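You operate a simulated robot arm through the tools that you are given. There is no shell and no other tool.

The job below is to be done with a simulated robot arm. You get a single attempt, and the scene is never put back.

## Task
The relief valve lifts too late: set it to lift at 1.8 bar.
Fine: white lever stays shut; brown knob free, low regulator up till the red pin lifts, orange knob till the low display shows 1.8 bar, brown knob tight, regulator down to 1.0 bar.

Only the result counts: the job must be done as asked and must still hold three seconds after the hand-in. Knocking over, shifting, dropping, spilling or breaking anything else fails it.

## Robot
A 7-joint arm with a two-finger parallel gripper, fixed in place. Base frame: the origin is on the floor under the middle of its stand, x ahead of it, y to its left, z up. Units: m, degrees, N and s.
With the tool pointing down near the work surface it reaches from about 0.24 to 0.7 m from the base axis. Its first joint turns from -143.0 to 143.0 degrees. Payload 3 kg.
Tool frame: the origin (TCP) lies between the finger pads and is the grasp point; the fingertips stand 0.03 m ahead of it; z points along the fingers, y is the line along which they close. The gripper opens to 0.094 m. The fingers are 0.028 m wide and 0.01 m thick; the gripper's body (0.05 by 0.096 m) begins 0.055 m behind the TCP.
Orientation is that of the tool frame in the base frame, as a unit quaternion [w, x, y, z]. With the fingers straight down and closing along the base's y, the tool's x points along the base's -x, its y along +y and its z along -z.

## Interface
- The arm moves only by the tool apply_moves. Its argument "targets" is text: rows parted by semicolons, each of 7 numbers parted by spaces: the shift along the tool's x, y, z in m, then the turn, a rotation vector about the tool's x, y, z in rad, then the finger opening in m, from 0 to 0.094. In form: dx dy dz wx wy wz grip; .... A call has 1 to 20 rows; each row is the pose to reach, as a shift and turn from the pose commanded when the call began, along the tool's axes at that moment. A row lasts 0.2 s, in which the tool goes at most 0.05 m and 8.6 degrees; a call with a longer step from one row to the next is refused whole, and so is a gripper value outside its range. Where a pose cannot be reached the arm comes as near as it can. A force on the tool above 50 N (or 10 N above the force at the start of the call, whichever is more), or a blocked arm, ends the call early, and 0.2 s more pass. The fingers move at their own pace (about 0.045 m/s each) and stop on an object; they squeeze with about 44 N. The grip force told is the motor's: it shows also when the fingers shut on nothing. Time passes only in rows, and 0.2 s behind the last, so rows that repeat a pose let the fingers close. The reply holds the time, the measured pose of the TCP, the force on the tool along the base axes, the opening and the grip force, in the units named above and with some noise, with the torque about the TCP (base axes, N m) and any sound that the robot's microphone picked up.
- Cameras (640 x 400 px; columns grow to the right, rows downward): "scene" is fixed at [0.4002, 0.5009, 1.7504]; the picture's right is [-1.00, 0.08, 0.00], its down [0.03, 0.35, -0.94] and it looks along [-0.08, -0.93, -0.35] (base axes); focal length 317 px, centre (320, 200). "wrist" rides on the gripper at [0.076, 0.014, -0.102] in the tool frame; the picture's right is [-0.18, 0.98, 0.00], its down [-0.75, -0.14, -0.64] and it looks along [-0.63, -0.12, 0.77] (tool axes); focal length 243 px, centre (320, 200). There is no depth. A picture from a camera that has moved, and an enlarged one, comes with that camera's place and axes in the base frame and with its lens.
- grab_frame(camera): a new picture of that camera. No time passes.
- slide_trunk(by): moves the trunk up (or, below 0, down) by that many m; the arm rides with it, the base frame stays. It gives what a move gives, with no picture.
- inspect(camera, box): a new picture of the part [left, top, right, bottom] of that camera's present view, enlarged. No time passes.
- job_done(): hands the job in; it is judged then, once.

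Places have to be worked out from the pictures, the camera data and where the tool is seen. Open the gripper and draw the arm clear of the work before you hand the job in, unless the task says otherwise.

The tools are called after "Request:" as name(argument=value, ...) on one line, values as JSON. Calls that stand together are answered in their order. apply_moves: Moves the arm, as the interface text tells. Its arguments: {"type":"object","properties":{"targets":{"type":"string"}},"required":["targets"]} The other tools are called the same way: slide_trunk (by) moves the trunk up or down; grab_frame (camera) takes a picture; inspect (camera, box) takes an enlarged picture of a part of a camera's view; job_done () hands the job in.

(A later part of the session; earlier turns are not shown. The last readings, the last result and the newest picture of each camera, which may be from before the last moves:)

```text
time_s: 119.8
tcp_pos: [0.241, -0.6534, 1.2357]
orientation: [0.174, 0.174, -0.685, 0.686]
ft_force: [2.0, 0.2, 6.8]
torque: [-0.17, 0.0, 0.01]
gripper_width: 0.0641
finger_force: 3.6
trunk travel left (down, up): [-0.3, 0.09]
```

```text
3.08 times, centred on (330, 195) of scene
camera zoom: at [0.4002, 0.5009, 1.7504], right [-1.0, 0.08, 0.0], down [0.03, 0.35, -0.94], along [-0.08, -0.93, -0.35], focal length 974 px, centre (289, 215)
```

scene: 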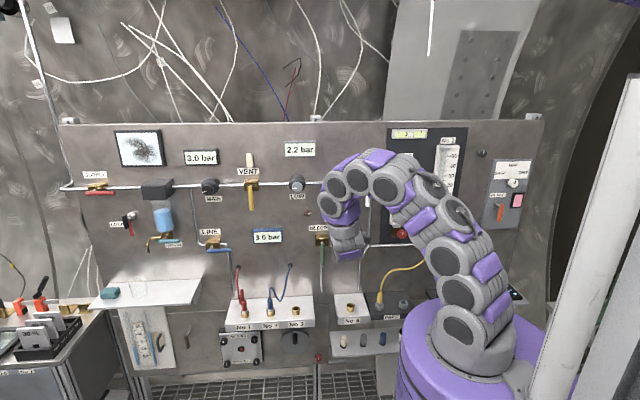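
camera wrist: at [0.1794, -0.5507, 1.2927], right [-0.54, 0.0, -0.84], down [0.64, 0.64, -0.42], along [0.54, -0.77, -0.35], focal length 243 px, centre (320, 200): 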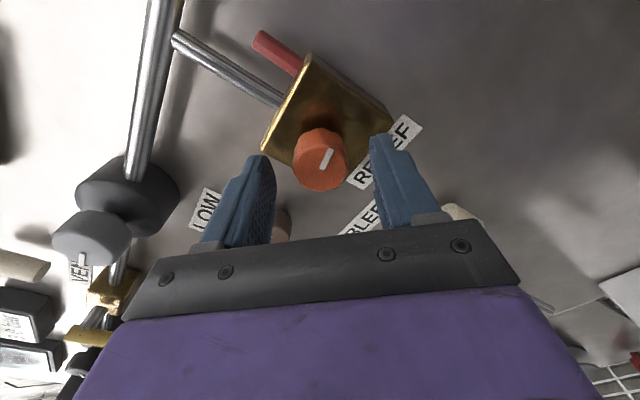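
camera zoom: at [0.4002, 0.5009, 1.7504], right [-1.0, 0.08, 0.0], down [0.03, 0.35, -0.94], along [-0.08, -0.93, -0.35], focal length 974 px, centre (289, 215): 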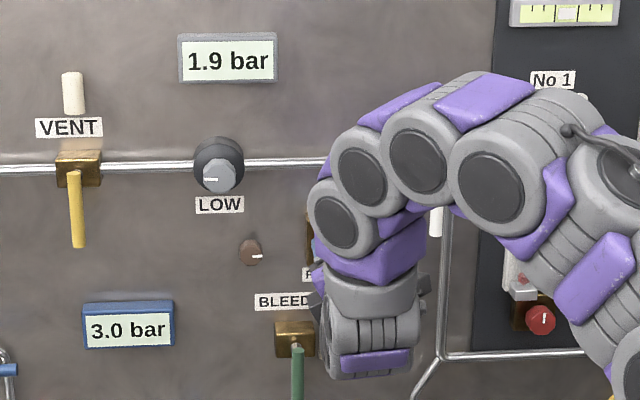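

The knob turned only about 4° where full rolling would be 14°, so there may be some friction here. I'll rub another 5 mm to see whether it rolls or slides.

Request:
apply_moves(targets="-0.001 0 0 0 0 0 0.06; -0.002 0 0 0 0 0 0.06; -0.003 0 0 0 0 0 0.06; -0.004 0 0 0 0 0 0.06; -0.005 0 0 0 0 0 0.06; -0.005 0 0 0 0 0 0.06")

Request:
inspect(camera="wrist", box=[260, 100, 400, 220])

```text
time_s: 121.2
tcp_pos: [0.2451, -0.6539, 1.232]
orientation: [0.174, 0.174, -0.685, 0.686]
ft_force: [3.3, 0.0, 7.7]
torque: [-0.23, 0.02, -0.02]
gripper_width: 0.0646
finger_force: 4.0
trunk travel left (down, up): [-0.3, 0.09]
```

```text
3.33 times, centred on (330, 160) of wrist
camera zoom: at [0.171, -0.5503, 1.2567], right [-0.31, 0.0, -0.95], down [0.73, 0.64, -0.24], along [0.61, -0.77, -0.2], focal length 809 px, centre (287, 333)
```

zoom: 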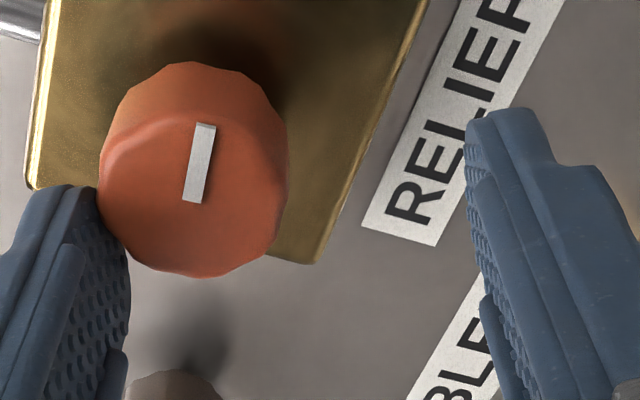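

It rolled about 12° over 9 mm (full rolling would be 31°). For a fair comparison I'll re-centre, re-grip and restore the orange angle, then set the brown knob to 12 o'clock and repeat the identical rub.

Request:
apply_moves(targets="0 -0.008 0 0 0 0 0.06; 0 -0.016 0 0 0 0 0.06; 0.005 -0.016 0 0 0 -0.1 0.06; 0.009 -0.016 0 0 0 -0.216 0.06; 0.009 -0.016 0 0 0 -0.216 0.06; 0.009 -0.016 0 0 0 -0.216 0.04; 0.009 -0.016 0 0 0 -0.216 0.02; 0.009 -0.016 0 0 0 -0.216 0.0; 0.009 -0.016 0 0 0 -0.216 0.0")

Request:
inspect(camera="wrist", box=[300, 140, 350, 175])

Request:
inspect(camera="scene", box=[270, 130, 390, 260])

```text
time_s: 123.2
tcp_pos: [0.2446, -0.6546, 1.2506]
orientation: [-0.247, -0.246, 0.663, -0.663]
ft_force: [-0.8, 0.2, -1.1]
torque: [-0.05, 0.0, 0.0]
gripper_width: 0.0332
finger_force: 45.2
trunk travel left (down, up): [-0.3, 0.09]
```

```text
11.43 times, centred on (325, 158) of wrist
camera zoom: at [0.1774, -0.55, 1.2902], right [-0.5, 0.0, -0.86], down [0.66, 0.64, -0.39], along [0.55, -0.77, -0.32], focal length 2773 px, centre (263, 686)
```

zoom: 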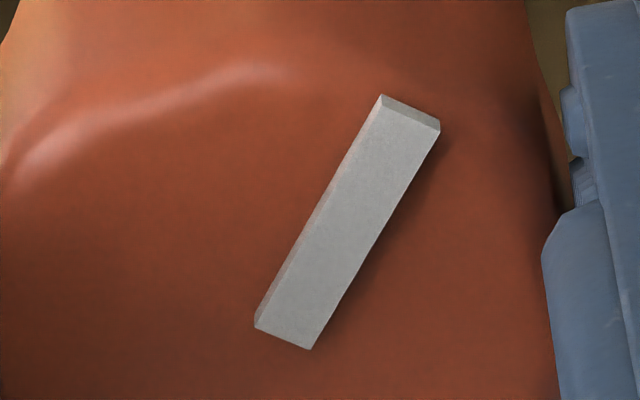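

```text
3.08 times, centred on (330, 195) of scene
camera zoom: at [0.4002, 0.5009, 1.7504], right [-1.0, 0.08, 0.0], down [0.03, 0.35, -0.94], along [-0.08, -0.93, -0.35], focal length 974 px, centre (289, 215)
```

zoom: 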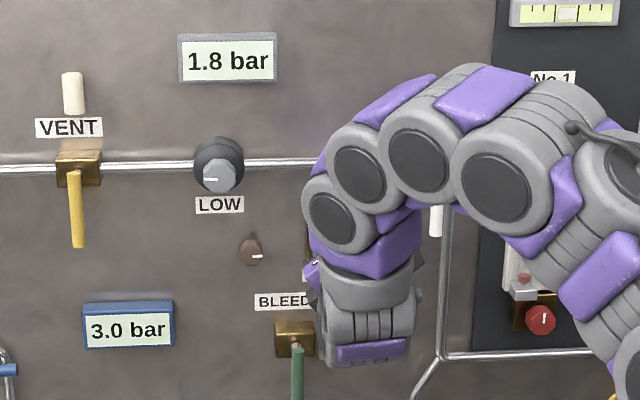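

After the rub the display is back at 1.8. I'll restore the orange angle to where the rub began, release, and go to the brown knob.

Request:
apply_moves(targets="0 0 0 0 0 0.08 0.0; 0 0 0 0 0 0.162 0.0; 0 0 0 0 0 0.162 0.05; 0 0 0 0 0 0.162 0.06; 0 0 0 0 0 0.162 0.06; 0 0 -0.022 0 0 0.162 0.06; 0 0 -0.0435 0 0 0.162 0.06; -0.0091 -0.0058 -0.0435 0 0 0.3046 0.07; -0.0183 -0.0115 -0.0435 0 0 0.4472 0.07; -0.0274 -0.0173 -0.0435 0 0 0.5898 0.07; -0.0366 -0.0231 -0.0435 0 0 0.7324 0.07; -0.0457 -0.0289 -0.0435 0 0 0.875 0.07; -0.0548 -0.0346 -0.0435 0 0 1.0176 0.07; -0.064 -0.0404 -0.0435 0 0 1.1602 0.07; -0.0731 -0.0462 -0.0435 0 0 1.3028 0.07; -0.0823 -0.0519 -0.0435 0 0 1.4454 0.07; -0.0914 -0.0577 -0.0435 0 0 1.588 0.07; -0.0914 -0.0577 -0.0435 0 0 1.588 0.07")

Request:
apply_moves(targets="0 0 0.03 0 0 0 0.07; 0 0 0.06 0 0 0 0.07; 0 0 0.078 0 0 0 0.07; 0 0 0.087 0 0 0 0.07; 0 0 0.087 0 0 0 0.05; 0 0 0.087 0 0 0 0.03; 0 0 0.087 0 0 0 0.01; 0 0 0.087 0 0 0 0.0; 0 0 0.087 0 0 0 0.0")

Request:
inspect(camera="wrist", box=[260, 100, 400, 220])

```text
time_s: 127.0
tcp_pos: [0.3503, -0.6106, 1.2333]
orientation: [-0.3, -0.3, -0.639, 0.641]
ft_force: [-0.1, -0.2, 0.0]
torque: [0.01, -0.01, 0.01]
gripper_width: 0.0701
finger_force: 0.1
trunk travel left (down, up): [-0.3, 0.09]
```

```text
time_s: 129.0
tcp_pos: [0.3507, -0.697, 1.2351]
orientation: [-0.299, -0.299, -0.64, 0.641]
ft_force: [-4.5, -0.5, 7.7]
torque: [0.43, 0.02, 0.09]
gripper_width: 0.0314
finger_force: 45.5
trunk travel left (down, up): [-0.3, 0.09]
```

```text
3.33 times, centred on (330, 160) of wrist
camera zoom: at [0.3123, -0.5937, 1.1673], right [0.87, 0.0, -0.49], down [0.38, 0.64, 0.67], along [0.31, -0.77, 0.56], focal length 809 px, centre (287, 333)
```

zoom: 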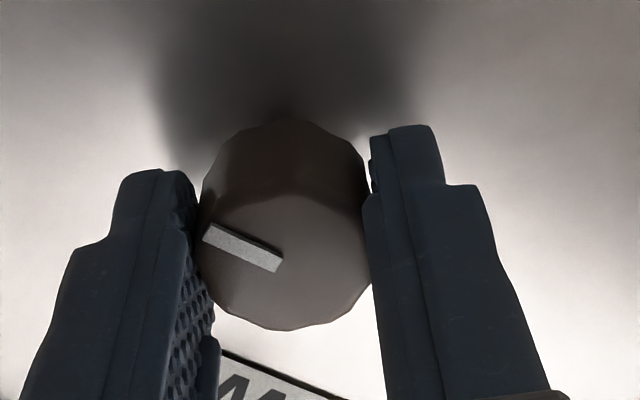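

Gripped. I'll turn the brown knob counter-clockwise to its 12 o'clock stop with a little extra, then check the torque.

Request:
apply_moves(targets="0 0 0 0 0 -0.13 0.0; 0 0 0 0 0 -0.26 0.0; 0 0 0 0 0 -0.39 0.0; 0 0 0 0 0 -0.52 0.0; 0 0 0 0 0 -0.65 0.0; 0 0 0 0 0 -0.78 0.0; 0 0 0 0 0 -0.91 0.0; 0 0 0 0 0 -1.04 0.0; 0 0 0 0 0 -1.17 0.0; 0 0 0 0 0 -1.3 0.0; 0 0 0 0 0 -1.43 0.0; 0 0 0 0 0 -1.53 0.0; 0 0 0 0 0 -1.6 0.0; 0 0 0 0 0 -1.65 0.0; 0 0 0 0 0 -1.65 0.0")

Request:
apply_moves(targets="0 0 0 0 0 -0.04 0.0; 0 0 0 0 0 -0.04 0.0")

Request:
inspect(camera="wrist", box=[260, 100, 400, 220])

```text
time_s: 132.2
tcp_pos: [0.3505, -0.6957, 1.2344]
orientation: [-0.268, -0.268, 0.655, -0.653]
ft_force: [-4.0, 5.4, -1.9]
torque: [-0.66, -0.51, -0.16]
gripper_width: 0.0317
finger_force: 45.0
trunk travel left (down, up): [-0.3, 0.09]
```

```text
time_s: 132.8
tcp_pos: [0.3521, -0.6968, 1.2339]
orientation: [-0.281, -0.281, 0.65, -0.648]
ft_force: [-4.0, 7.4, -7.9]
torque: [-0.3, -0.5, 0.13]
gripper_width: 0.0318
finger_force: 44.5
trunk travel left (down, up): [-0.3, 0.09]
```

```text
3.33 times, centred on (330, 160) of wrist
camera zoom: at [0.2887, -0.5937, 1.2802], right [-0.59, 0.0, -0.81], down [0.62, 0.64, -0.45], along [0.52, -0.77, -0.38], focal length 809 px, centre (287, 333)
```

zoom: 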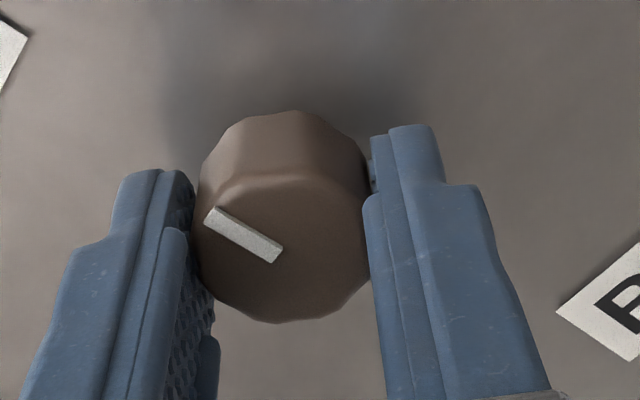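

Against the 12 o'clock stop again. I'll release and return to the orange knob for the identical rub.

Request:
apply_moves(targets="0 0 0 0 0 0 0.05; 0 0 0 0 0 0 0.07; 0 0 0 0 0 0 0.07; 0 0 -0.03 0 0 0 0.07; 0 0 -0.06 0 0 0 0.07; 0 0 -0.087 0 0 0 0.07; 0.0142 0.0111 -0.087 0 0 0.053 0.07; 0.0284 0.0222 -0.087 0 0 0.106 0.07; 0.0426 0.0333 -0.087 0 0 0.159 0.065; 0.0567 0.0444 -0.087 0 0 0.212 0.06; 0.0709 0.0555 -0.087 0 0 0.265 0.06; 0.0851 0.0666 -0.087 0 0 0.318 0.06; 0.0851 0.0666 -0.087 0 0 0.318 0.06; 0.0851 0.0666 -0.065 0 0 0.318 0.06; 0.0851 0.0666 -0.05 0 0 0.318 0.06; 0.0851 0.0666 -0.0435 0 0 0.318 0.06; 0.0851 0.0666 -0.0435 0 0 0.318 0.06")

Request:
inspect(camera="wrist", box=[300, 140, 350, 175])

Request:
inspect(camera="scene", box=[270, 130, 390, 260])

```text
time_s: 136.4
tcp_pos: [0.2444, -0.6546, 1.2513]
orientation: [0.175, 0.175, -0.685, 0.685]
ft_force: [0.1, 0.7, 0.5]
torque: [0.01, -0.02, 0.01]
gripper_width: 0.0597
finger_force: 0.0
trunk travel left (down, up): [-0.3, 0.09]
```

```text
11.43 times, centred on (325, 158) of wrist
camera zoom: at [0.1709, -0.5509, 1.275], right [-0.31, 0.0, -0.95], down [0.73, 0.64, -0.24], along [0.61, -0.77, -0.2], focal length 2773 px, centre (263, 686)
```

zoom: 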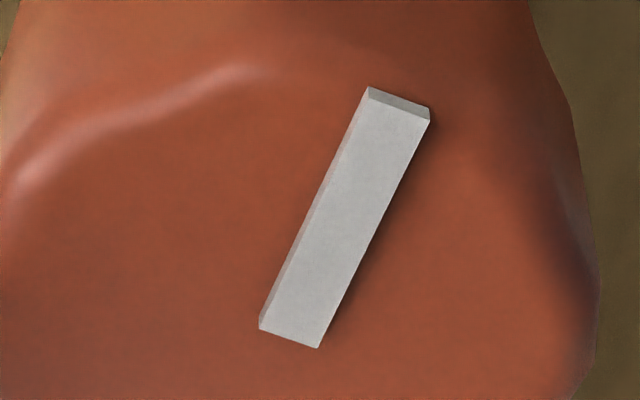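

```text
3.08 times, centred on (330, 195) of scene
camera zoom: at [0.4002, 0.5009, 1.7504], right [-1.0, 0.08, 0.0], down [0.03, 0.35, -0.94], along [-0.08, -0.93, -0.35], focal length 974 px, centre (289, 215)
```

zoom: 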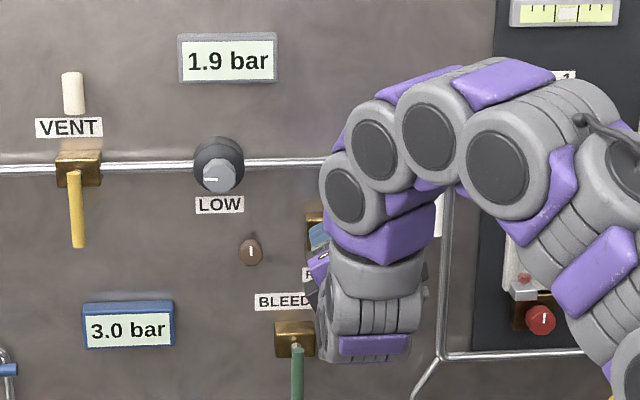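

The start is the same as before (pointer at 65° in the picture, 1.9 bar, brown at 12). I'll press with the same offset and rub 4 mm, then 5 mm.

Request:
apply_moves(targets="0 0.004 0 0 0 0 0.06; 0 0.008 0 0 0 0 0.06; 0 0.012 0 0 0 0 0.06; 0 0.0145 0 0 0 0 0.06; 0 0.0155 0 0 0 0 0.06; 0 0.016 0 0 0 0 0.06; 0 0.016 0 0 0 0 0.06")

Request:
inspect(camera="wrist", box=[260, 100, 400, 220])

Request:
apply_moves(targets="-0.001 0 0 0 0 0 0.06; -0.002 0 0 0 0 0 0.06; -0.003 0 0 0 0 0 0.06; -0.004 0 0 0 0 0 0.06; -0.004 0 0 0 0 0 0.06")

Request:
inspect(camera="wrist", box=[260, 100, 400, 220])

Request:
apply_moves(targets="-0.001 0 0 0 0 0 0.06; -0.002 0 0 0 0 0 0.06; -0.003 0 0 0 0 0 0.06; -0.004 0 0 0 0 0 0.06; -0.005 0 0 0 0 0 0.06; -0.005 0 0 0 0 0 0.06")

Request:
inspect(camera="wrist", box=[260, 100, 400, 220])

```text
time_s: 138.0
tcp_pos: [0.2375, -0.6539, 1.2358]
orientation: [0.173, 0.174, -0.684, 0.687]
ft_force: [1.6, -2.0, 6.1]
torque: [-0.16, -0.05, -0.03]
gripper_width: 0.0634
finger_force: 3.4
trunk travel left (down, up): [-0.3, 0.09]
```

```text
3.33 times, centred on (330, 160) of wrist
camera zoom: at [0.1635, -0.5503, 1.2611], right [-0.31, 0.0, -0.95], down [0.73, 0.64, -0.24], along [0.61, -0.77, -0.2], focal length 809 px, centre (287, 333)
```

zoom: 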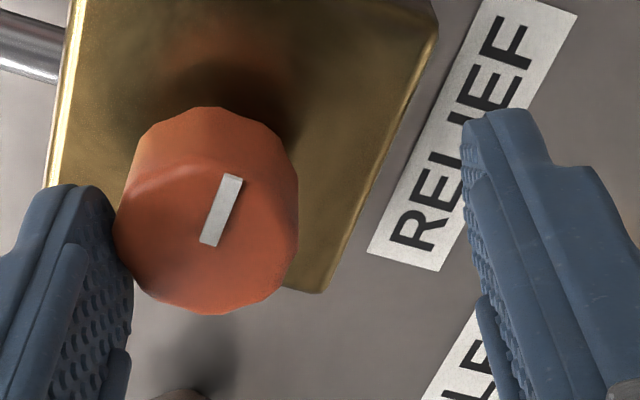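

```text
time_s: 139.2
tcp_pos: [0.2408, -0.6539, 1.2366]
orientation: [0.175, 0.175, -0.684, 0.686]
ft_force: [1.4, 0.0, 6.9]
torque: [-0.21, -0.04, -0.01]
gripper_width: 0.0642
finger_force: 4.1
trunk travel left (down, up): [-0.3, 0.09]
```

```text
3.33 times, centred on (330, 160) of wrist
camera zoom: at [0.1665, -0.5502, 1.2594], right [-0.31, 0.0, -0.95], down [0.73, 0.64, -0.24], along [0.61, -0.77, -0.2], focal length 809 px, centre (287, 333)
```

zoom: 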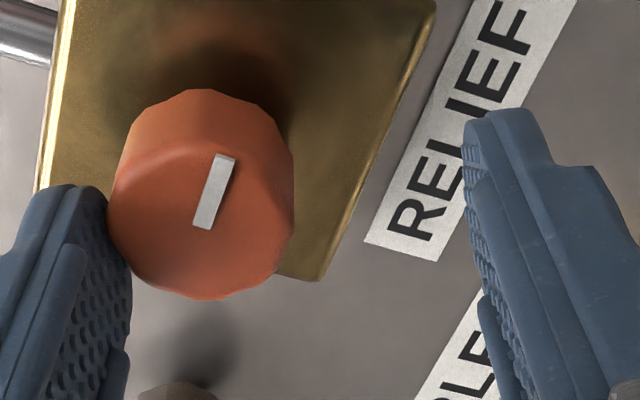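

```text
time_s: 140.6
tcp_pos: [0.2451, -0.6533, 1.2327]
orientation: [0.174, 0.175, -0.684, 0.686]
ft_force: [2.2, 0.3, 6.8]
torque: [-0.22, 0.01, -0.01]
gripper_width: 0.0642
finger_force: 3.5
trunk travel left (down, up): [-0.3, 0.09]
```

```text
3.33 times, centred on (330, 160) of wrist
camera zoom: at [0.1711, -0.5499, 1.2569], right [-0.31, 0.0, -0.95], down [0.73, 0.64, -0.24], along [0.61, -0.77, -0.2], focal length 809 px, centre (287, 333)
```

zoom: 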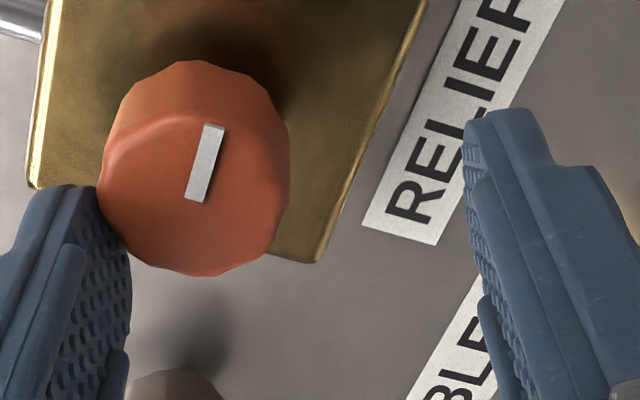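

At 12 o'clock the knob rolled about 6°, against about 12° at 3 o'clock, so there is at most a slight difference. I'll withdraw the finger and see whether the orange knob stays displaced or springs back with the lock in this position.

Request:
apply_moves(targets="0 -0.008 0 0 0 0 0.06; 0 -0.016 0 0 0 0 0.06; 0.005 -0.016 0 0 0 0 0.06; 0.009 -0.016 0 0 0 0 0.06; 0.009 -0.016 0 0 0 0 0.06; 0.009 -0.016 0 0 0 0 0.06")

Request:
inspect(camera="wrist", box=[300, 140, 350, 175])

Request:
inspect(camera="scene", box=[270, 130, 390, 260])

```text
time_s: 142.0
tcp_pos: [0.2435, -0.6539, 1.2502]
orientation: [-0.175, -0.174, 0.685, -0.685]
ft_force: [0.6, -0.5, -0.2]
torque: [-0.03, -0.01, -0.01]
gripper_width: 0.0601
finger_force: 0.1
trunk travel left (down, up): [-0.3, 0.09]
```

```text
11.43 times, centred on (325, 158) of wrist
camera zoom: at [0.1699, -0.5509, 1.2747], right [-0.31, 0.0, -0.95], down [0.73, 0.64, -0.24], along [0.61, -0.77, -0.2], focal length 2773 px, centre (263, 686)
```

zoom: 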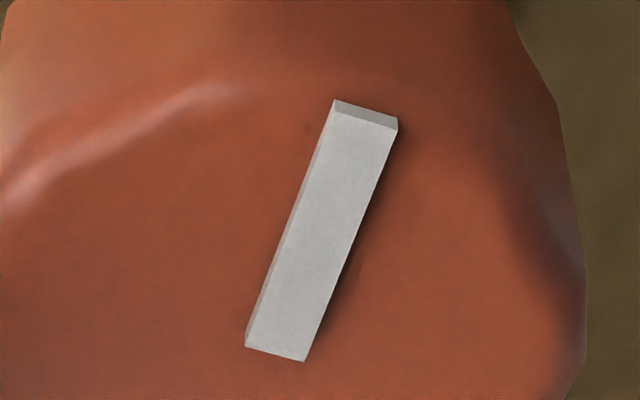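

```text
3.08 times, centred on (330, 195) of scene
camera zoom: at [0.4002, 0.5009, 1.7504], right [-1.0, 0.08, 0.0], down [0.03, 0.35, -0.94], along [-0.08, -0.93, -0.35], focal length 974 px, centre (289, 215)
```

zoom: 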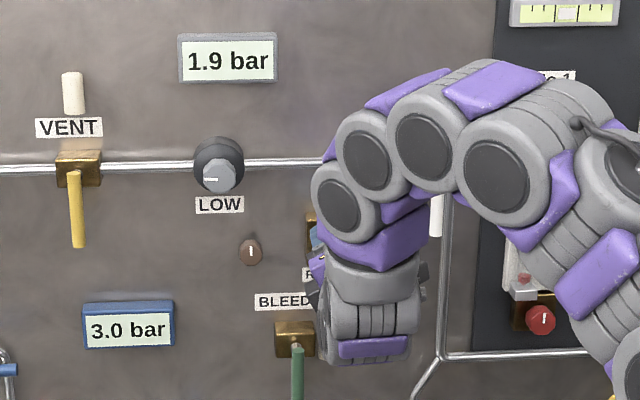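

It stays displaced (about 4°), with no spring-back. For a complete comparison I'll grip and repeat the quick back-and-forth twists here at 12 o'clock, faster this time (8° per row), looking for torque or slip.

Request:
apply_moves(targets="0 0 0 0 0 -0.075 0.06; 0 0 0 0 0 -0.075 0.04; 0 0 0 0 0 -0.075 0.02; 0 0 0 0 0 -0.075 0.0; 0 0 0 0 0 -0.075 0.0")

Request:
inspect(camera="wrist", box=[300, 140, 350, 175])

Request:
apply_moves(targets="0 0 0 0 0 -0.14 0.0")

Request:
apply_moves(targets="0 0 0 0 0 0.14 0.0")

Request:
apply_moves(targets="0 0 0 0 0 -0.14 0.0")

Request:
apply_moves(targets="0 0 0 0 0 0.14 0.0")

Request:
apply_moves(targets="0 0 0 0 0 -0.14 0.0")

Request:
inspect(camera="wrist", box=[300, 140, 350, 175])

```text
time_s: 143.2
tcp_pos: [0.2433, -0.6548, 1.2504]
orientation: [0.2, 0.2, -0.677, 0.679]
ft_force: [0.6, -1.5, 3.1]
torque: [-0.31, 0.02, -0.19]
gripper_width: 0.0333
finger_force: 44.6
trunk travel left (down, up): [-0.3, 0.09]
```

```text
11.43 times, centred on (325, 158) of wrist
camera zoom: at [0.1721, -0.5508, 1.2803], right [-0.38, 0.0, -0.93], down [0.71, 0.64, -0.29], along [0.59, -0.77, -0.24], focal length 2773 px, centre (263, 686)
```

zoom: 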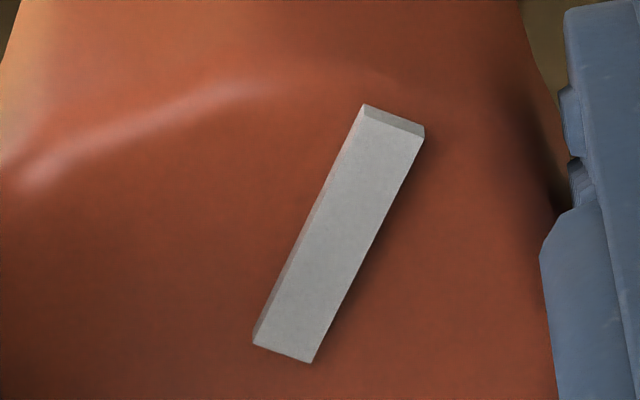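

```text
time_s: 143.6
tcp_pos: [0.2433, -0.6544, 1.2509]
orientation: [0.247, 0.248, -0.662, 0.663]
ft_force: [0.7, -3.0, 4.6]
torque: [-0.22, 0.02, 0.3]
gripper_width: 0.0332
finger_force: 44.8
trunk travel left (down, up): [-0.3, 0.09]
```

```text
time_s: 144.0
tcp_pos: [0.2435, -0.6552, 1.2505]
orientation: [-0.2, -0.2, 0.679, -0.678]
ft_force: [0.6, -4.5, 4.1]
torque: [-0.52, -0.02, -0.29]
gripper_width: 0.0331
finger_force: 44.5
trunk travel left (down, up): [-0.3, 0.09]
```

```text
time_s: 144.4
tcp_pos: [0.2446, -0.6537, 1.2513]
orientation: [0.246, 0.247, -0.662, 0.663]
ft_force: [0.8, -6.2, 6.4]
torque: [0.18, -0.02, 0.32]
gripper_width: 0.0331
finger_force: 45.0
trunk travel left (down, up): [-0.3, 0.09]
```

```text
time_s: 144.8
tcp_pos: [0.2441, -0.6545, 1.2511]
orientation: [0.199, 0.2, -0.678, 0.678]
ft_force: [1.9, -7.0, 5.8]
torque: [-0.68, 0.02, -0.47]
gripper_width: 0.0333
finger_force: 44.8
trunk travel left (down, up): [-0.3, 0.09]
```

```text
time_s: 145.2
tcp_pos: [0.2436, -0.6552, 1.2513]
orientation: [-0.247, -0.247, 0.663, -0.662]
ft_force: [0.4, -7.6, 6.4]
torque: [0.08, -0.04, 0.37]
gripper_width: 0.0334
finger_force: 45.2
trunk travel left (down, up): [-0.3, 0.09]
```

```text
11.43 times, centred on (325, 158) of wrist
camera zoom: at [0.1771, -0.5508, 1.2903], right [-0.5, 0.0, -0.86], down [0.66, 0.64, -0.39], along [0.55, -0.77, -0.32], focal length 2773 px, centre (263, 686)
```

zoom: 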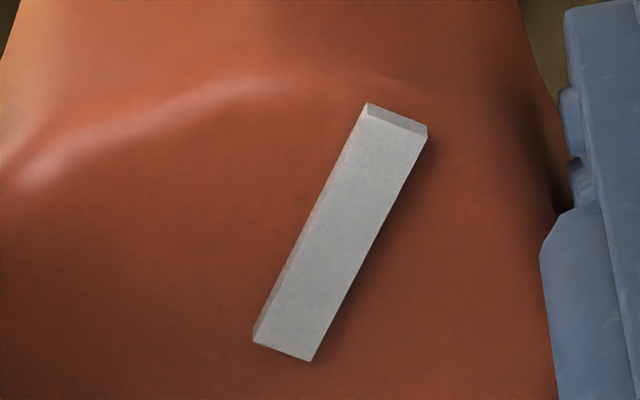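

Neither end shows any effect on the orange knob, so I should make sure there isn't another brown knob elsewhere. I'll look over the rest of the scene.

Request:
grab_frame(camera="scene")

Request:
inspect(camera="scene", box=[210, 280, 420, 380])

Request:
inspect(camera="scene", box=[0, 200, 120, 380])

Request:
inspect(camera="scene", box=[100, 180, 240, 270])

```text
taken
```

scene: 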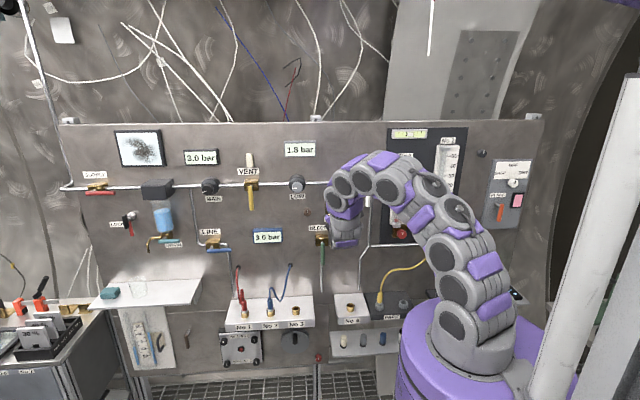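

```text
3.05 times, centred on (315, 330) of scene
camera zoom: at [0.4002, 0.5009, 1.7504], right [-1.0, 0.08, 0.0], down [0.03, 0.35, -0.94], along [-0.08, -0.93, -0.35], focal length 965 px, centre (335, -196)
```

zoom: 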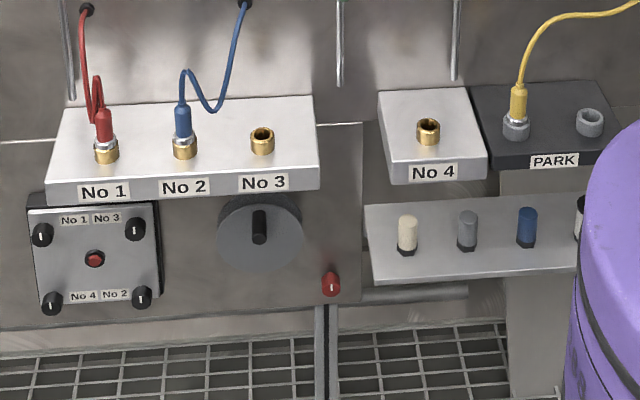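

```text
2.22 times, centred on (60, 290) of scene
camera zoom: at [0.4002, 0.5009, 1.7504], right [-1.0, 0.08, 0.0], down [0.03, 0.35, -0.94], along [-0.08, -0.93, -0.35], focal length 703 px, centre (898, 0)
```

zoom: 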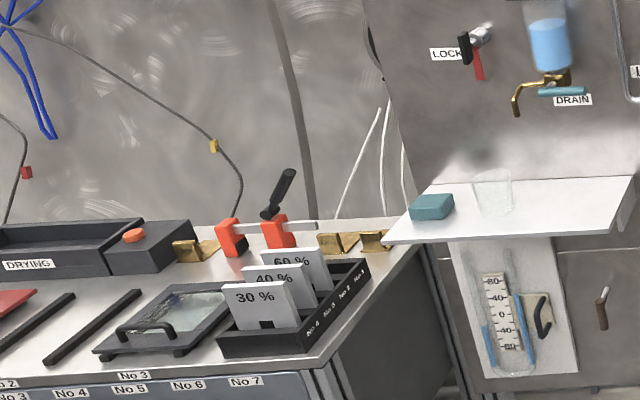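

```text
4.44 times, centred on (170, 225) of scene
camera zoom: at [0.4002, 0.5009, 1.7504], right [-1.0, 0.08, 0.0], down [0.03, 0.35, -0.94], along [-0.08, -0.93, -0.35], focal length 1407 px, centre (987, 89)
```

zoom: 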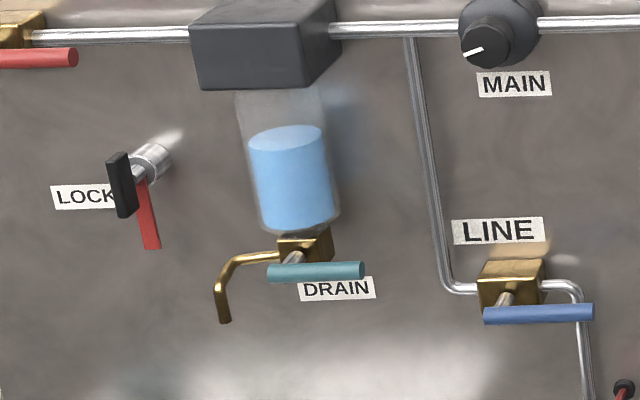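

No other brown knob exists. All slow tests could be masked by creeping friction, so I'll do one decisive test: press harder with one pad (~20 N) and rub 9 mm quickly in a single step. A free knob must roll about 30°, a braked one hardly at all. First here at 12 o'clock.

Request:
apply_moves(targets="0 0 0 0 0 0 0.05; 0 0 0 0 0 0 0.06; 0 0 0 0 0 0 0.06; 0 0.005 0 0 0 0 0.06; 0 0.01 0 0 0 0 0.06; 0 0.0138 0 0 0 0 0.06; 0 0.016 0 0 0 0 0.06; 0 0.018 0 0 0 0 0.06; 0 0.0195 0 0 0 0 0.06; 0 0.0195 0 0 0 0 0.06")

Request:
inspect(camera="wrist", box=[260, 100, 400, 220])

```text
time_s: 147.4
tcp_pos: [0.2333, -0.654, 1.237]
orientation: [0.246, 0.248, -0.661, 0.664]
ft_force: [9.9, -6.3, 13.0]
torque: [-0.1, -0.07, 0.11]
gripper_width: 0.0693
finger_force: 8.0
trunk travel left (down, up): [-0.3, 0.09]
```

```text
3.33 times, centred on (330, 160) of wrist
camera zoom: at [0.1654, -0.5504, 1.2762], right [-0.5, 0.0, -0.86], down [0.66, 0.64, -0.39], along [0.56, -0.77, -0.32], focal length 809 px, centre (287, 333)
```

zoom: 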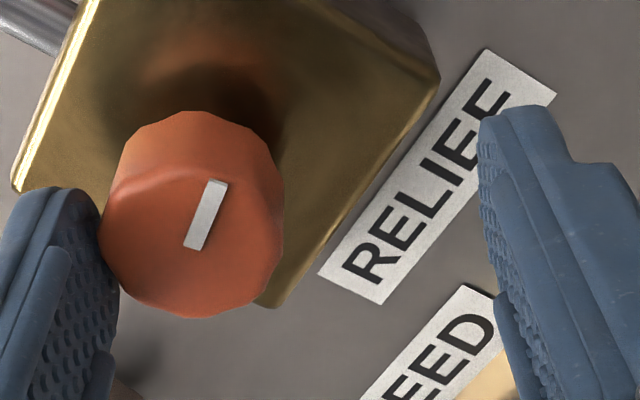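

The press force is about 17 N. Now the quick 9 mm rub in one step.

Request:
apply_moves(targets="-0.009 0 0 0 0 0 0.06")

Request:
inspect(camera="wrist", box=[260, 100, 400, 220])

Request:
inspect(camera="scene", box=[270, 130, 390, 260])

```text
time_s: 147.8
tcp_pos: [0.239, -0.6521, 1.2328]
orientation: [0.246, 0.248, -0.66, 0.665]
ft_force: [6.1, -0.1, 14.4]
torque: [-0.29, -0.04, 0.1]
gripper_width: 0.0685
finger_force: 7.5
trunk travel left (down, up): [-0.3, 0.09]
```

```text
3.33 times, centred on (330, 160) of wrist
camera zoom: at [0.1722, -0.5482, 1.271], right [-0.5, 0.0, -0.86], down [0.66, 0.64, -0.39], along [0.56, -0.77, -0.32], focal length 809 px, centre (287, 333)
```

zoom: 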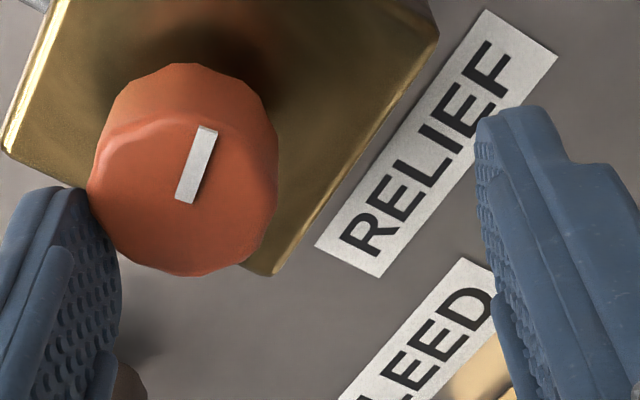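

```text
3.08 times, centred on (330, 195) of scene
camera zoom: at [0.4002, 0.5009, 1.7504], right [-1.0, 0.08, 0.0], down [0.03, 0.35, -0.94], along [-0.08, -0.93, -0.35], focal length 974 px, centre (289, 215)
```

zoom: 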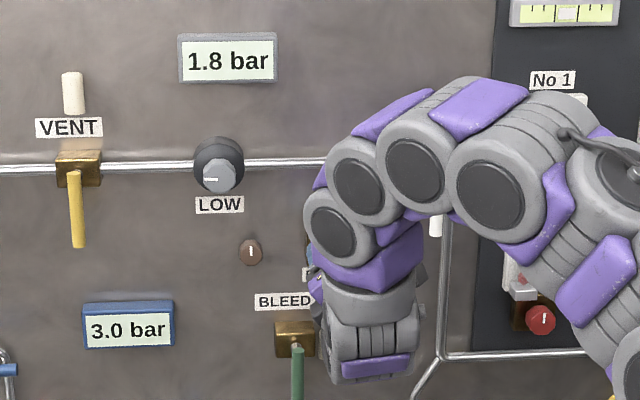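

In the fast rub at 12 o'clock the knob turned only about 3° where free rolling would be about 31°, so it is braked here. Now the same test with the brown knob at 3 o'clock: I go to the brown knob and grip it.

Request:
apply_moves(targets="0 -0.01 0 0 0 0 0.06; 0.0045 -0.0195 0 0 0 0 0.06; 0.009 -0.0195 -0.02 0 0 0 0.06; 0.009 -0.0195 -0.0435 0 0 0 0.06; -0.0041 -0.0277 -0.0435 0 0 0.135 0.07; -0.0171 -0.0359 -0.0435 0 0 0.27 0.07; -0.0302 -0.0441 -0.0435 0 0 0.405 0.07; -0.0433 -0.0524 -0.0435 0 0 0.54 0.07; -0.0563 -0.0606 -0.0435 0 0 0.675 0.07; -0.0694 -0.0688 -0.0435 0 0 0.81 0.07; -0.0825 -0.077 -0.0435 0 0 0.944 0.07; -0.0825 -0.077 -0.0435 0 0 0.944 0.07; -0.0825 -0.077 -0.01 0 0 0.944 0.07; -0.0825 -0.077 0.02 0 0 0.944 0.07; -0.0825 -0.077 0.035 0 0 0.944 0.07; -0.0825 -0.077 0.0435 0 0 0.944 0.07; -0.0825 -0.077 0.0435 0 0 0.944 0.05; -0.0825 -0.077 0.0435 0 0 0.944 0.02; -0.0825 -0.077 0.0435 0 0 0.944 0.0; -0.0825 -0.077 0.0435 0 0 0.944 0.0")

Request:
inspect(camera="wrist", box=[260, 100, 400, 220])

```text
time_s: 152.0
tcp_pos: [0.3519, -0.697, 1.235]
orientation: [-0.081, -0.081, -0.702, 0.703]
ft_force: [0.7, 3.2, -4.1]
torque: [0.14, 0.0, 0.05]
gripper_width: 0.0314
finger_force: 42.7
trunk travel left (down, up): [-0.3, 0.09]
```

```text
3.33 times, centred on (330, 160) of wrist
camera zoom: at [0.2806, -0.5934, 1.2044], right [0.4, 0.0, -0.92], down [0.7, 0.64, 0.31], along [0.59, -0.77, 0.26], focal length 809 px, centre (287, 333)
```

zoom: 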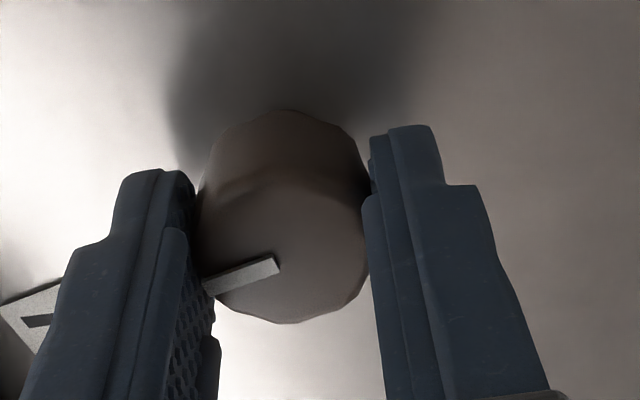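

Gripped. I'll turn it clockwise 90° to its other stop.

Request:
apply_moves(targets="0 0 0 0 0 0.13 0.0; 0 0 0 0 0 0.26 0.0; 0 0 0 0 0 0.39 0.0; 0 0 0 0 0 0.52 0.0; 0 0 0 0 0 0.65 0.0; 0 0 0 0 0 0.78 0.0; 0 0 0 0 0 0.91 0.0; 0 0 0 0 0 1.04 0.0; 0 0 0 0 0 1.17 0.0; 0 0 0 0 0 1.3 0.0; 0 0 0 0 0 1.43 0.0; 0 0 0 0 0 1.53 0.0; 0 0 0 0 0 1.6 0.0; 0 0 0 0 0 1.62 0.0; 0 0 0 0 0 1.62 0.0")

Request:
inspect(camera="wrist", box=[260, 100, 400, 220])

```text
time_s: 155.2
tcp_pos: [0.3493, -0.6971, 1.2354]
orientation: [0.565, 0.565, 0.425, -0.425]
ft_force: [-6.6, 4.0, 5.3]
torque: [0.06, 0.76, -0.04]
gripper_width: 0.0315
finger_force: 44.7
trunk travel left (down, up): [-0.3, 0.09]
```

```text
3.33 times, centred on (330, 160) of wrist
camera zoom: at [0.3849, -0.5935, 1.1666], right [0.89, 0.0, 0.45], down [-0.34, 0.64, 0.68], along [-0.29, -0.77, 0.57], focal length 809 px, centre (287, 333)
```

zoom: 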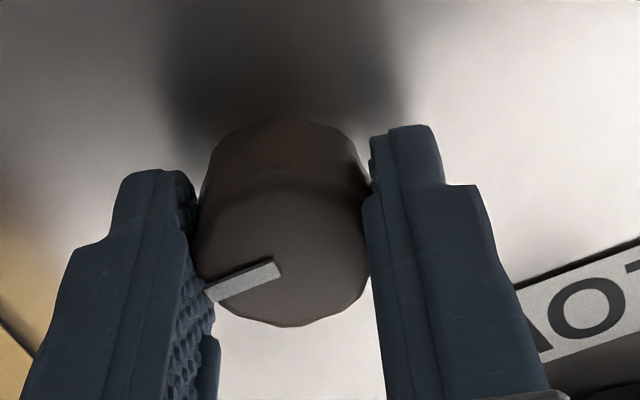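

At the clockwise stop with 0.76 N m. I'll release and return to the orange knob at the same twist for the fast rub.

Request:
apply_moves(targets="0 0 0 0 0 0 0.05; 0 0 0 0 0 0 0.07; 0 0 0 0 0 0 0.07; 0 0 -0.03 0 0 0 0.07; 0 0 -0.06 0 0 0 0.07; 0 0 -0.087 0 0 0 0.07; -0.0045 -0.0098 -0.087 0 0 -0.142 0.07; -0.009 -0.0196 -0.087 0 0 -0.284 0.07; -0.0136 -0.0295 -0.087 0 0 -0.426 0.07; -0.0181 -0.0393 -0.087 0 0 -0.568 0.07; -0.0226 -0.0491 -0.087 0 0 -0.71 0.07; -0.0271 -0.0589 -0.087 0 0 -0.852 0.07; -0.0316 -0.0687 -0.087 0 0 -0.994 0.07; -0.0362 -0.0786 -0.087 0 0 -1.136 0.07; -0.0407 -0.0884 -0.087 0 0 -1.278 0.07; -0.0452 -0.0982 -0.087 0 0 -1.42 0.07; -0.0452 -0.0982 -0.087 0 0 -1.42 0.07")

Request:
apply_moves(targets="0 0 0 0 0 -0.143 0.06; 0 0 0 0 0 -0.286 0.06; 0 0 0 0 0 -0.429 0.06; 0 0 0 0 0 -0.572 0.06; 0 0 0 0 0 -0.715 0.06; 0 0 0 0 0 -0.858 0.06; 0 0 0 0 0 -1.001 0.06; 0 0 0 0 0 -1.144 0.06; 0 0 0 0 0 -1.144 0.06; 0 0 0.018 0 0 -1.144 0.06; 0 0 0.034 0 0 -1.144 0.06; 0 0 0.0435 0 0 -1.144 0.06; 0 0 0.0435 0 0 -1.144 0.06")

Request:
inspect(camera="wrist", box=[260, 100, 400, 220])

Request:
inspect(camera="scene", box=[270, 130, 390, 260])

```text
time_s: 158.8
tcp_pos: [0.2436, -0.6108, 1.2502]
orientation: [0.151, 0.151, 0.691, -0.69]
ft_force: [-0.2, 0.5, 0.3]
torque: [0.01, 0.0, -0.01]
gripper_width: 0.0701
finger_force: 0.0
trunk travel left (down, up): [-0.3, 0.09]
```

```text
time_s: 161.6
tcp_pos: [0.2441, -0.6538, 1.2519]
orientation: [0.246, 0.247, -0.662, 0.664]
ft_force: [-0.7, -0.9, -0.4]
torque: [0.0, 0.01, -0.01]
gripper_width: 0.0599
finger_force: 0.1
trunk travel left (down, up): [-0.3, 0.09]
```

```text
3.33 times, centred on (330, 160) of wrist
camera zoom: at [0.1769, -0.5508, 1.2894], right [-0.5, 0.0, -0.86], down [0.66, 0.64, -0.39], along [0.55, -0.77, -0.32], focal length 809 px, centre (287, 333)
```

zoom: 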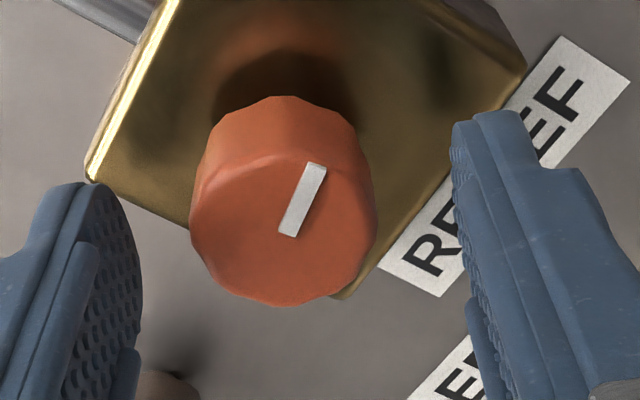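

```text
3.08 times, centred on (330, 195) of scene
camera zoom: at [0.4002, 0.5009, 1.7504], right [-1.0, 0.08, 0.0], down [0.03, 0.35, -0.94], along [-0.08, -0.93, -0.35], focal length 974 px, centre (289, 215)
```

zoom: 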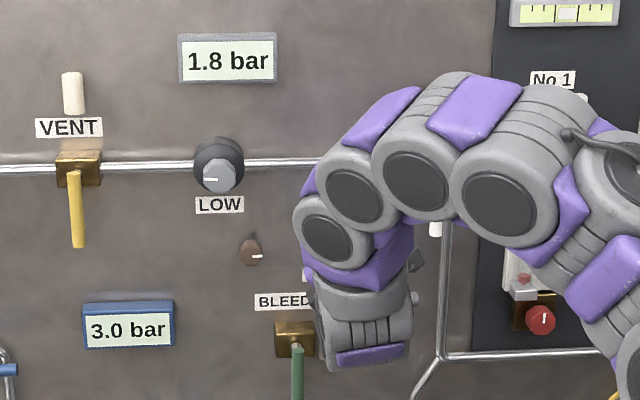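

The brown knob is at 3 o'clock and the display shows 1.8. I'll press with the same offset and do the same quick rub.

Request:
apply_moves(targets="0 0.005 0 0 0 0 0.06; 0 0.01 0 0 0 0 0.06; 0 0.0138 0 0 0 0 0.06; 0 0.016 0 0 0 0 0.06; 0 0.018 0 0 0 0 0.06; 0 0.0195 0 0 0 0 0.06; 0 0.0195 0 0 0 0 0.06")

Request:
inspect(camera="wrist", box=[260, 100, 400, 220])

Request:
apply_moves(targets="-0.009 0 0 0 0 0 0.06")

Request:
inspect(camera="wrist", box=[260, 100, 400, 220])

Request:
inspect(camera="scene", box=[270, 130, 390, 260])

```text
time_s: 163.2
tcp_pos: [0.2327, -0.6531, 1.2369]
orientation: [0.246, 0.246, -0.661, 0.664]
ft_force: [9.3, -3.4, 13.6]
torque: [-0.35, -0.1, -0.04]
gripper_width: 0.0694
finger_force: 8.5
trunk travel left (down, up): [-0.3, 0.09]
```

```text
3.33 times, centred on (330, 160) of wrist
camera zoom: at [0.1651, -0.5502, 1.2763], right [-0.5, 0.0, -0.86], down [0.66, 0.64, -0.39], along [0.56, -0.77, -0.32], focal length 809 px, centre (287, 333)
```

zoom: 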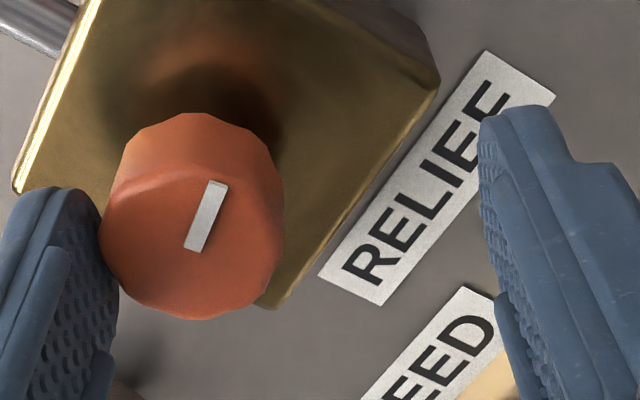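

```text
time_s: 163.6
tcp_pos: [0.2405, -0.6529, 1.23]
orientation: [0.247, 0.247, -0.662, 0.663]
ft_force: [10.3, -2.7, 13.2]
torque: [-0.37, 0.14, 0.02]
gripper_width: 0.0699
finger_force: 9.2
trunk travel left (down, up): [-0.3, 0.09]
```

```text
3.33 times, centred on (330, 160) of wrist
camera zoom: at [0.1731, -0.5501, 1.2696], right [-0.51, 0.0, -0.86], down [0.66, 0.64, -0.39], along [0.56, -0.77, -0.32], focal length 809 px, centre (287, 333)
```

zoom: 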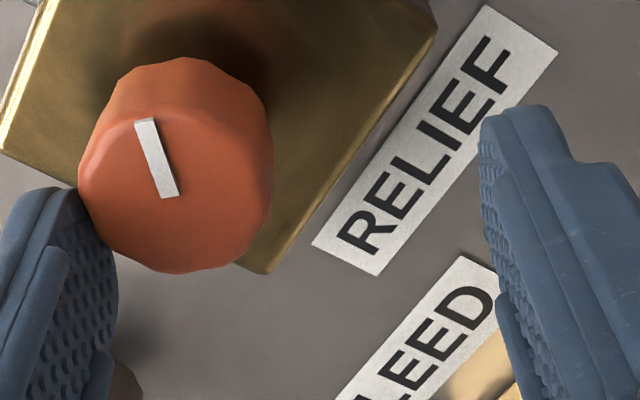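

```text
3.08 times, centred on (330, 195) of scene
camera zoom: at [0.4002, 0.5009, 1.7504], right [-1.0, 0.08, 0.0], down [0.03, 0.35, -0.94], along [-0.08, -0.93, -0.35], focal length 974 px, centre (289, 215)
```

zoom: 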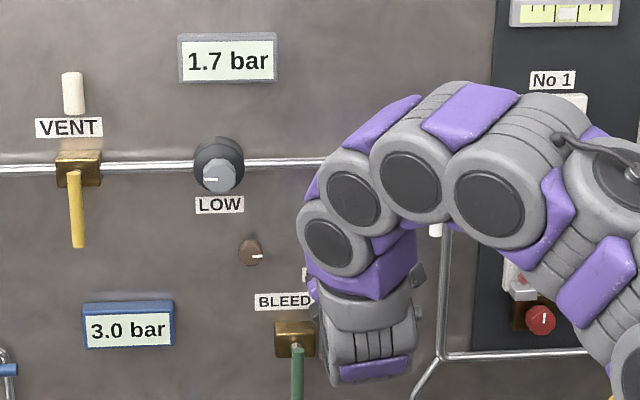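

Decisive: at 3 o'clock the knob rolled freely about 35° (the display dropped to 1.7), while at 12 o'clock it stayed put. So 3 o'clock is free and 12 o'clock is tight. Now, with the lock free, I'll re-centre, grip the orange knob and set 1.8 bar properly.

Request:
apply_moves(targets="0 -0.01 0 0 0 0 0.06; 0.0045 -0.0195 0 0 0 0 0.06; 0.009 -0.0195 0 0 0 0 0.06; 0.009 -0.0195 0 0 0 0 0.06; 0.009 -0.0195 0 0 0 0 0.04; 0.009 -0.0195 0 0 0 0 0.02; 0.009 -0.0195 0 0 0 0 0.0; 0.009 -0.0195 0 0 0 0 0.0")

Request:
inspect(camera="wrist", box=[260, 100, 400, 220])

Request:
inspect(camera="scene", box=[290, 135, 320, 165])

```text
time_s: 165.4
tcp_pos: [0.2439, -0.6531, 1.2501]
orientation: [0.246, 0.247, -0.662, 0.664]
ft_force: [2.4, 0.2, 3.9]
torque: [0.24, -0.02, 0.08]
gripper_width: 0.0336
finger_force: 45.1
trunk travel left (down, up): [-0.3, 0.09]
```

```text
3.33 times, centred on (330, 160) of wrist
camera zoom: at [0.1772, -0.5502, 1.2902], right [-0.5, 0.0, -0.86], down [0.66, 0.64, -0.39], along [0.55, -0.77, -0.32], focal length 809 px, centre (287, 333)
```

zoom: 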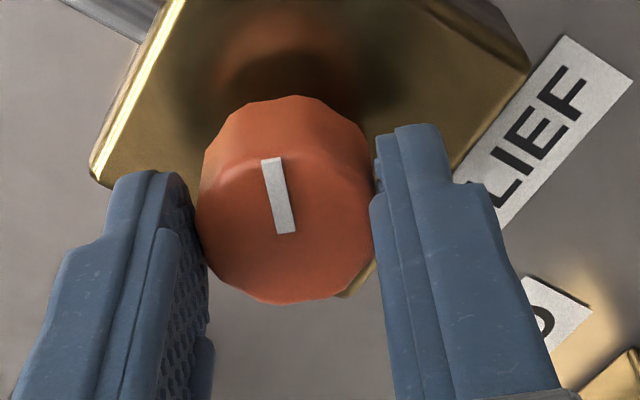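

```text
13.33 times, centred on (305, 150) of scene
camera zoom: at [0.4002, 0.5009, 1.7504], right [-1.0, 0.08, 0.0], down [0.03, 0.35, -0.94], along [-0.08, -0.93, -0.35], focal length 4221 px, centre (520, 867)
```

zoom: 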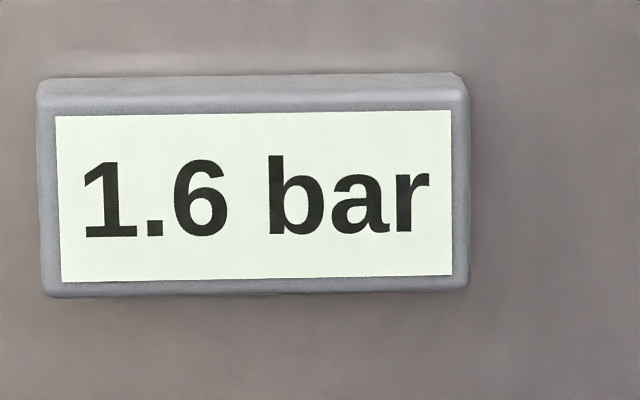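

The display now shows 1.6. I'll turn clockwise 20° and then in small steps, finding both edges of the 1.8 band.

Request:
apply_moves(targets="0 0 0 0 0 0.12 0.0; 0 0 0 0 0 0.24 0.0; 0 0 0 0 0 0.35 0.0; 0 0 0 0 0 0.35 0.0; 0 0 0 0 0 0.35 0.0")

Request:
inspect(camera="scene", box=[290, 135, 320, 165])

Request:
apply_moves(targets="0 0 0 0 0 0.05 0.0; 0 0 0 0 0 0.05 0.0; 0 0 0 0 0 0.05 0.0")

Request:
inspect(camera="scene", box=[290, 135, 320, 165])

Request:
apply_moves(targets="0 0 0 0 0 0.05 0.0; 0 0 0 0 0 0.05 0.0; 0 0 0 0 0 0.05 0.0")

Request:
inspect(camera="scene", box=[290, 135, 320, 165])

```text
time_s: 166.6
tcp_pos: [0.2433, -0.6543, 1.2512]
orientation: [0.128, 0.127, -0.695, 0.696]
ft_force: [2.0, 1.7, -3.1]
torque: [-0.15, 0.01, -0.13]
gripper_width: 0.0334
finger_force: 44.6
trunk travel left (down, up): [-0.3, 0.09]
```

```text
13.33 times, centred on (305, 150) of scene
camera zoom: at [0.4002, 0.5009, 1.7504], right [-1.0, 0.08, 0.0], down [0.03, 0.35, -0.94], along [-0.08, -0.93, -0.35], focal length 4221 px, centre (520, 867)
```

zoom: 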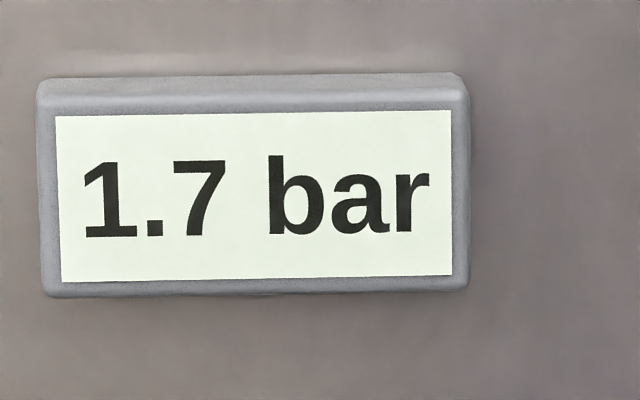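

```text
time_s: 167.4
tcp_pos: [0.2444, -0.6526, 1.2497]
orientation: [-0.111, -0.111, 0.699, -0.698]
ft_force: [-0.9, 4.2, -6.6]
torque: [0.23, 0.0, 0.52]
gripper_width: 0.0335
finger_force: 45.2
trunk travel left (down, up): [-0.3, 0.09]
```

```text
13.33 times, centred on (305, 150) of scene
camera zoom: at [0.4002, 0.5009, 1.7504], right [-1.0, 0.08, 0.0], down [0.03, 0.35, -0.94], along [-0.08, -0.93, -0.35], focal length 4221 px, centre (520, 867)
```

zoom: 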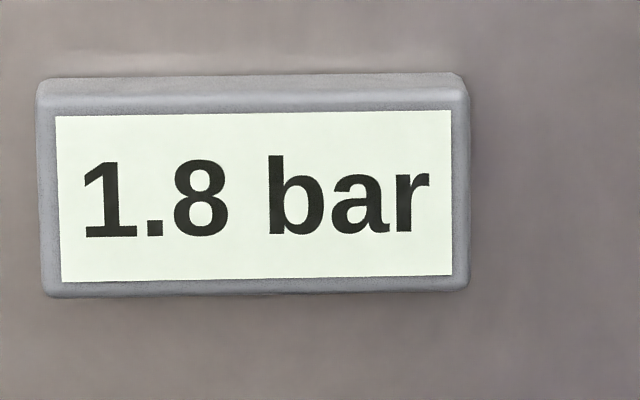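

```text
time_s: 168.2
tcp_pos: [0.2434, -0.653, 1.2501]
orientation: [-0.093, -0.093, 0.702, -0.7]
ft_force: [-1.6, 7.8, -13.0]
torque: [0.28, 0.02, 0.06]
gripper_width: 0.0335
finger_force: 45.6
trunk travel left (down, up): [-0.3, 0.09]
```

```text
13.33 times, centred on (305, 150) of scene
camera zoom: at [0.4002, 0.5009, 1.7504], right [-1.0, 0.08, 0.0], down [0.03, 0.35, -0.94], along [-0.08, -0.93, -0.35], focal length 4221 px, centre (520, 867)
```

zoom: 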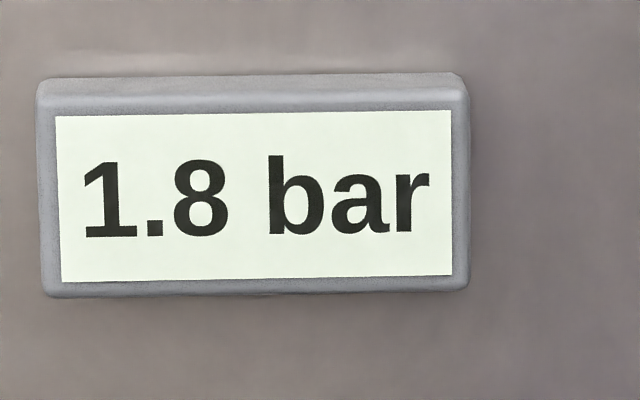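

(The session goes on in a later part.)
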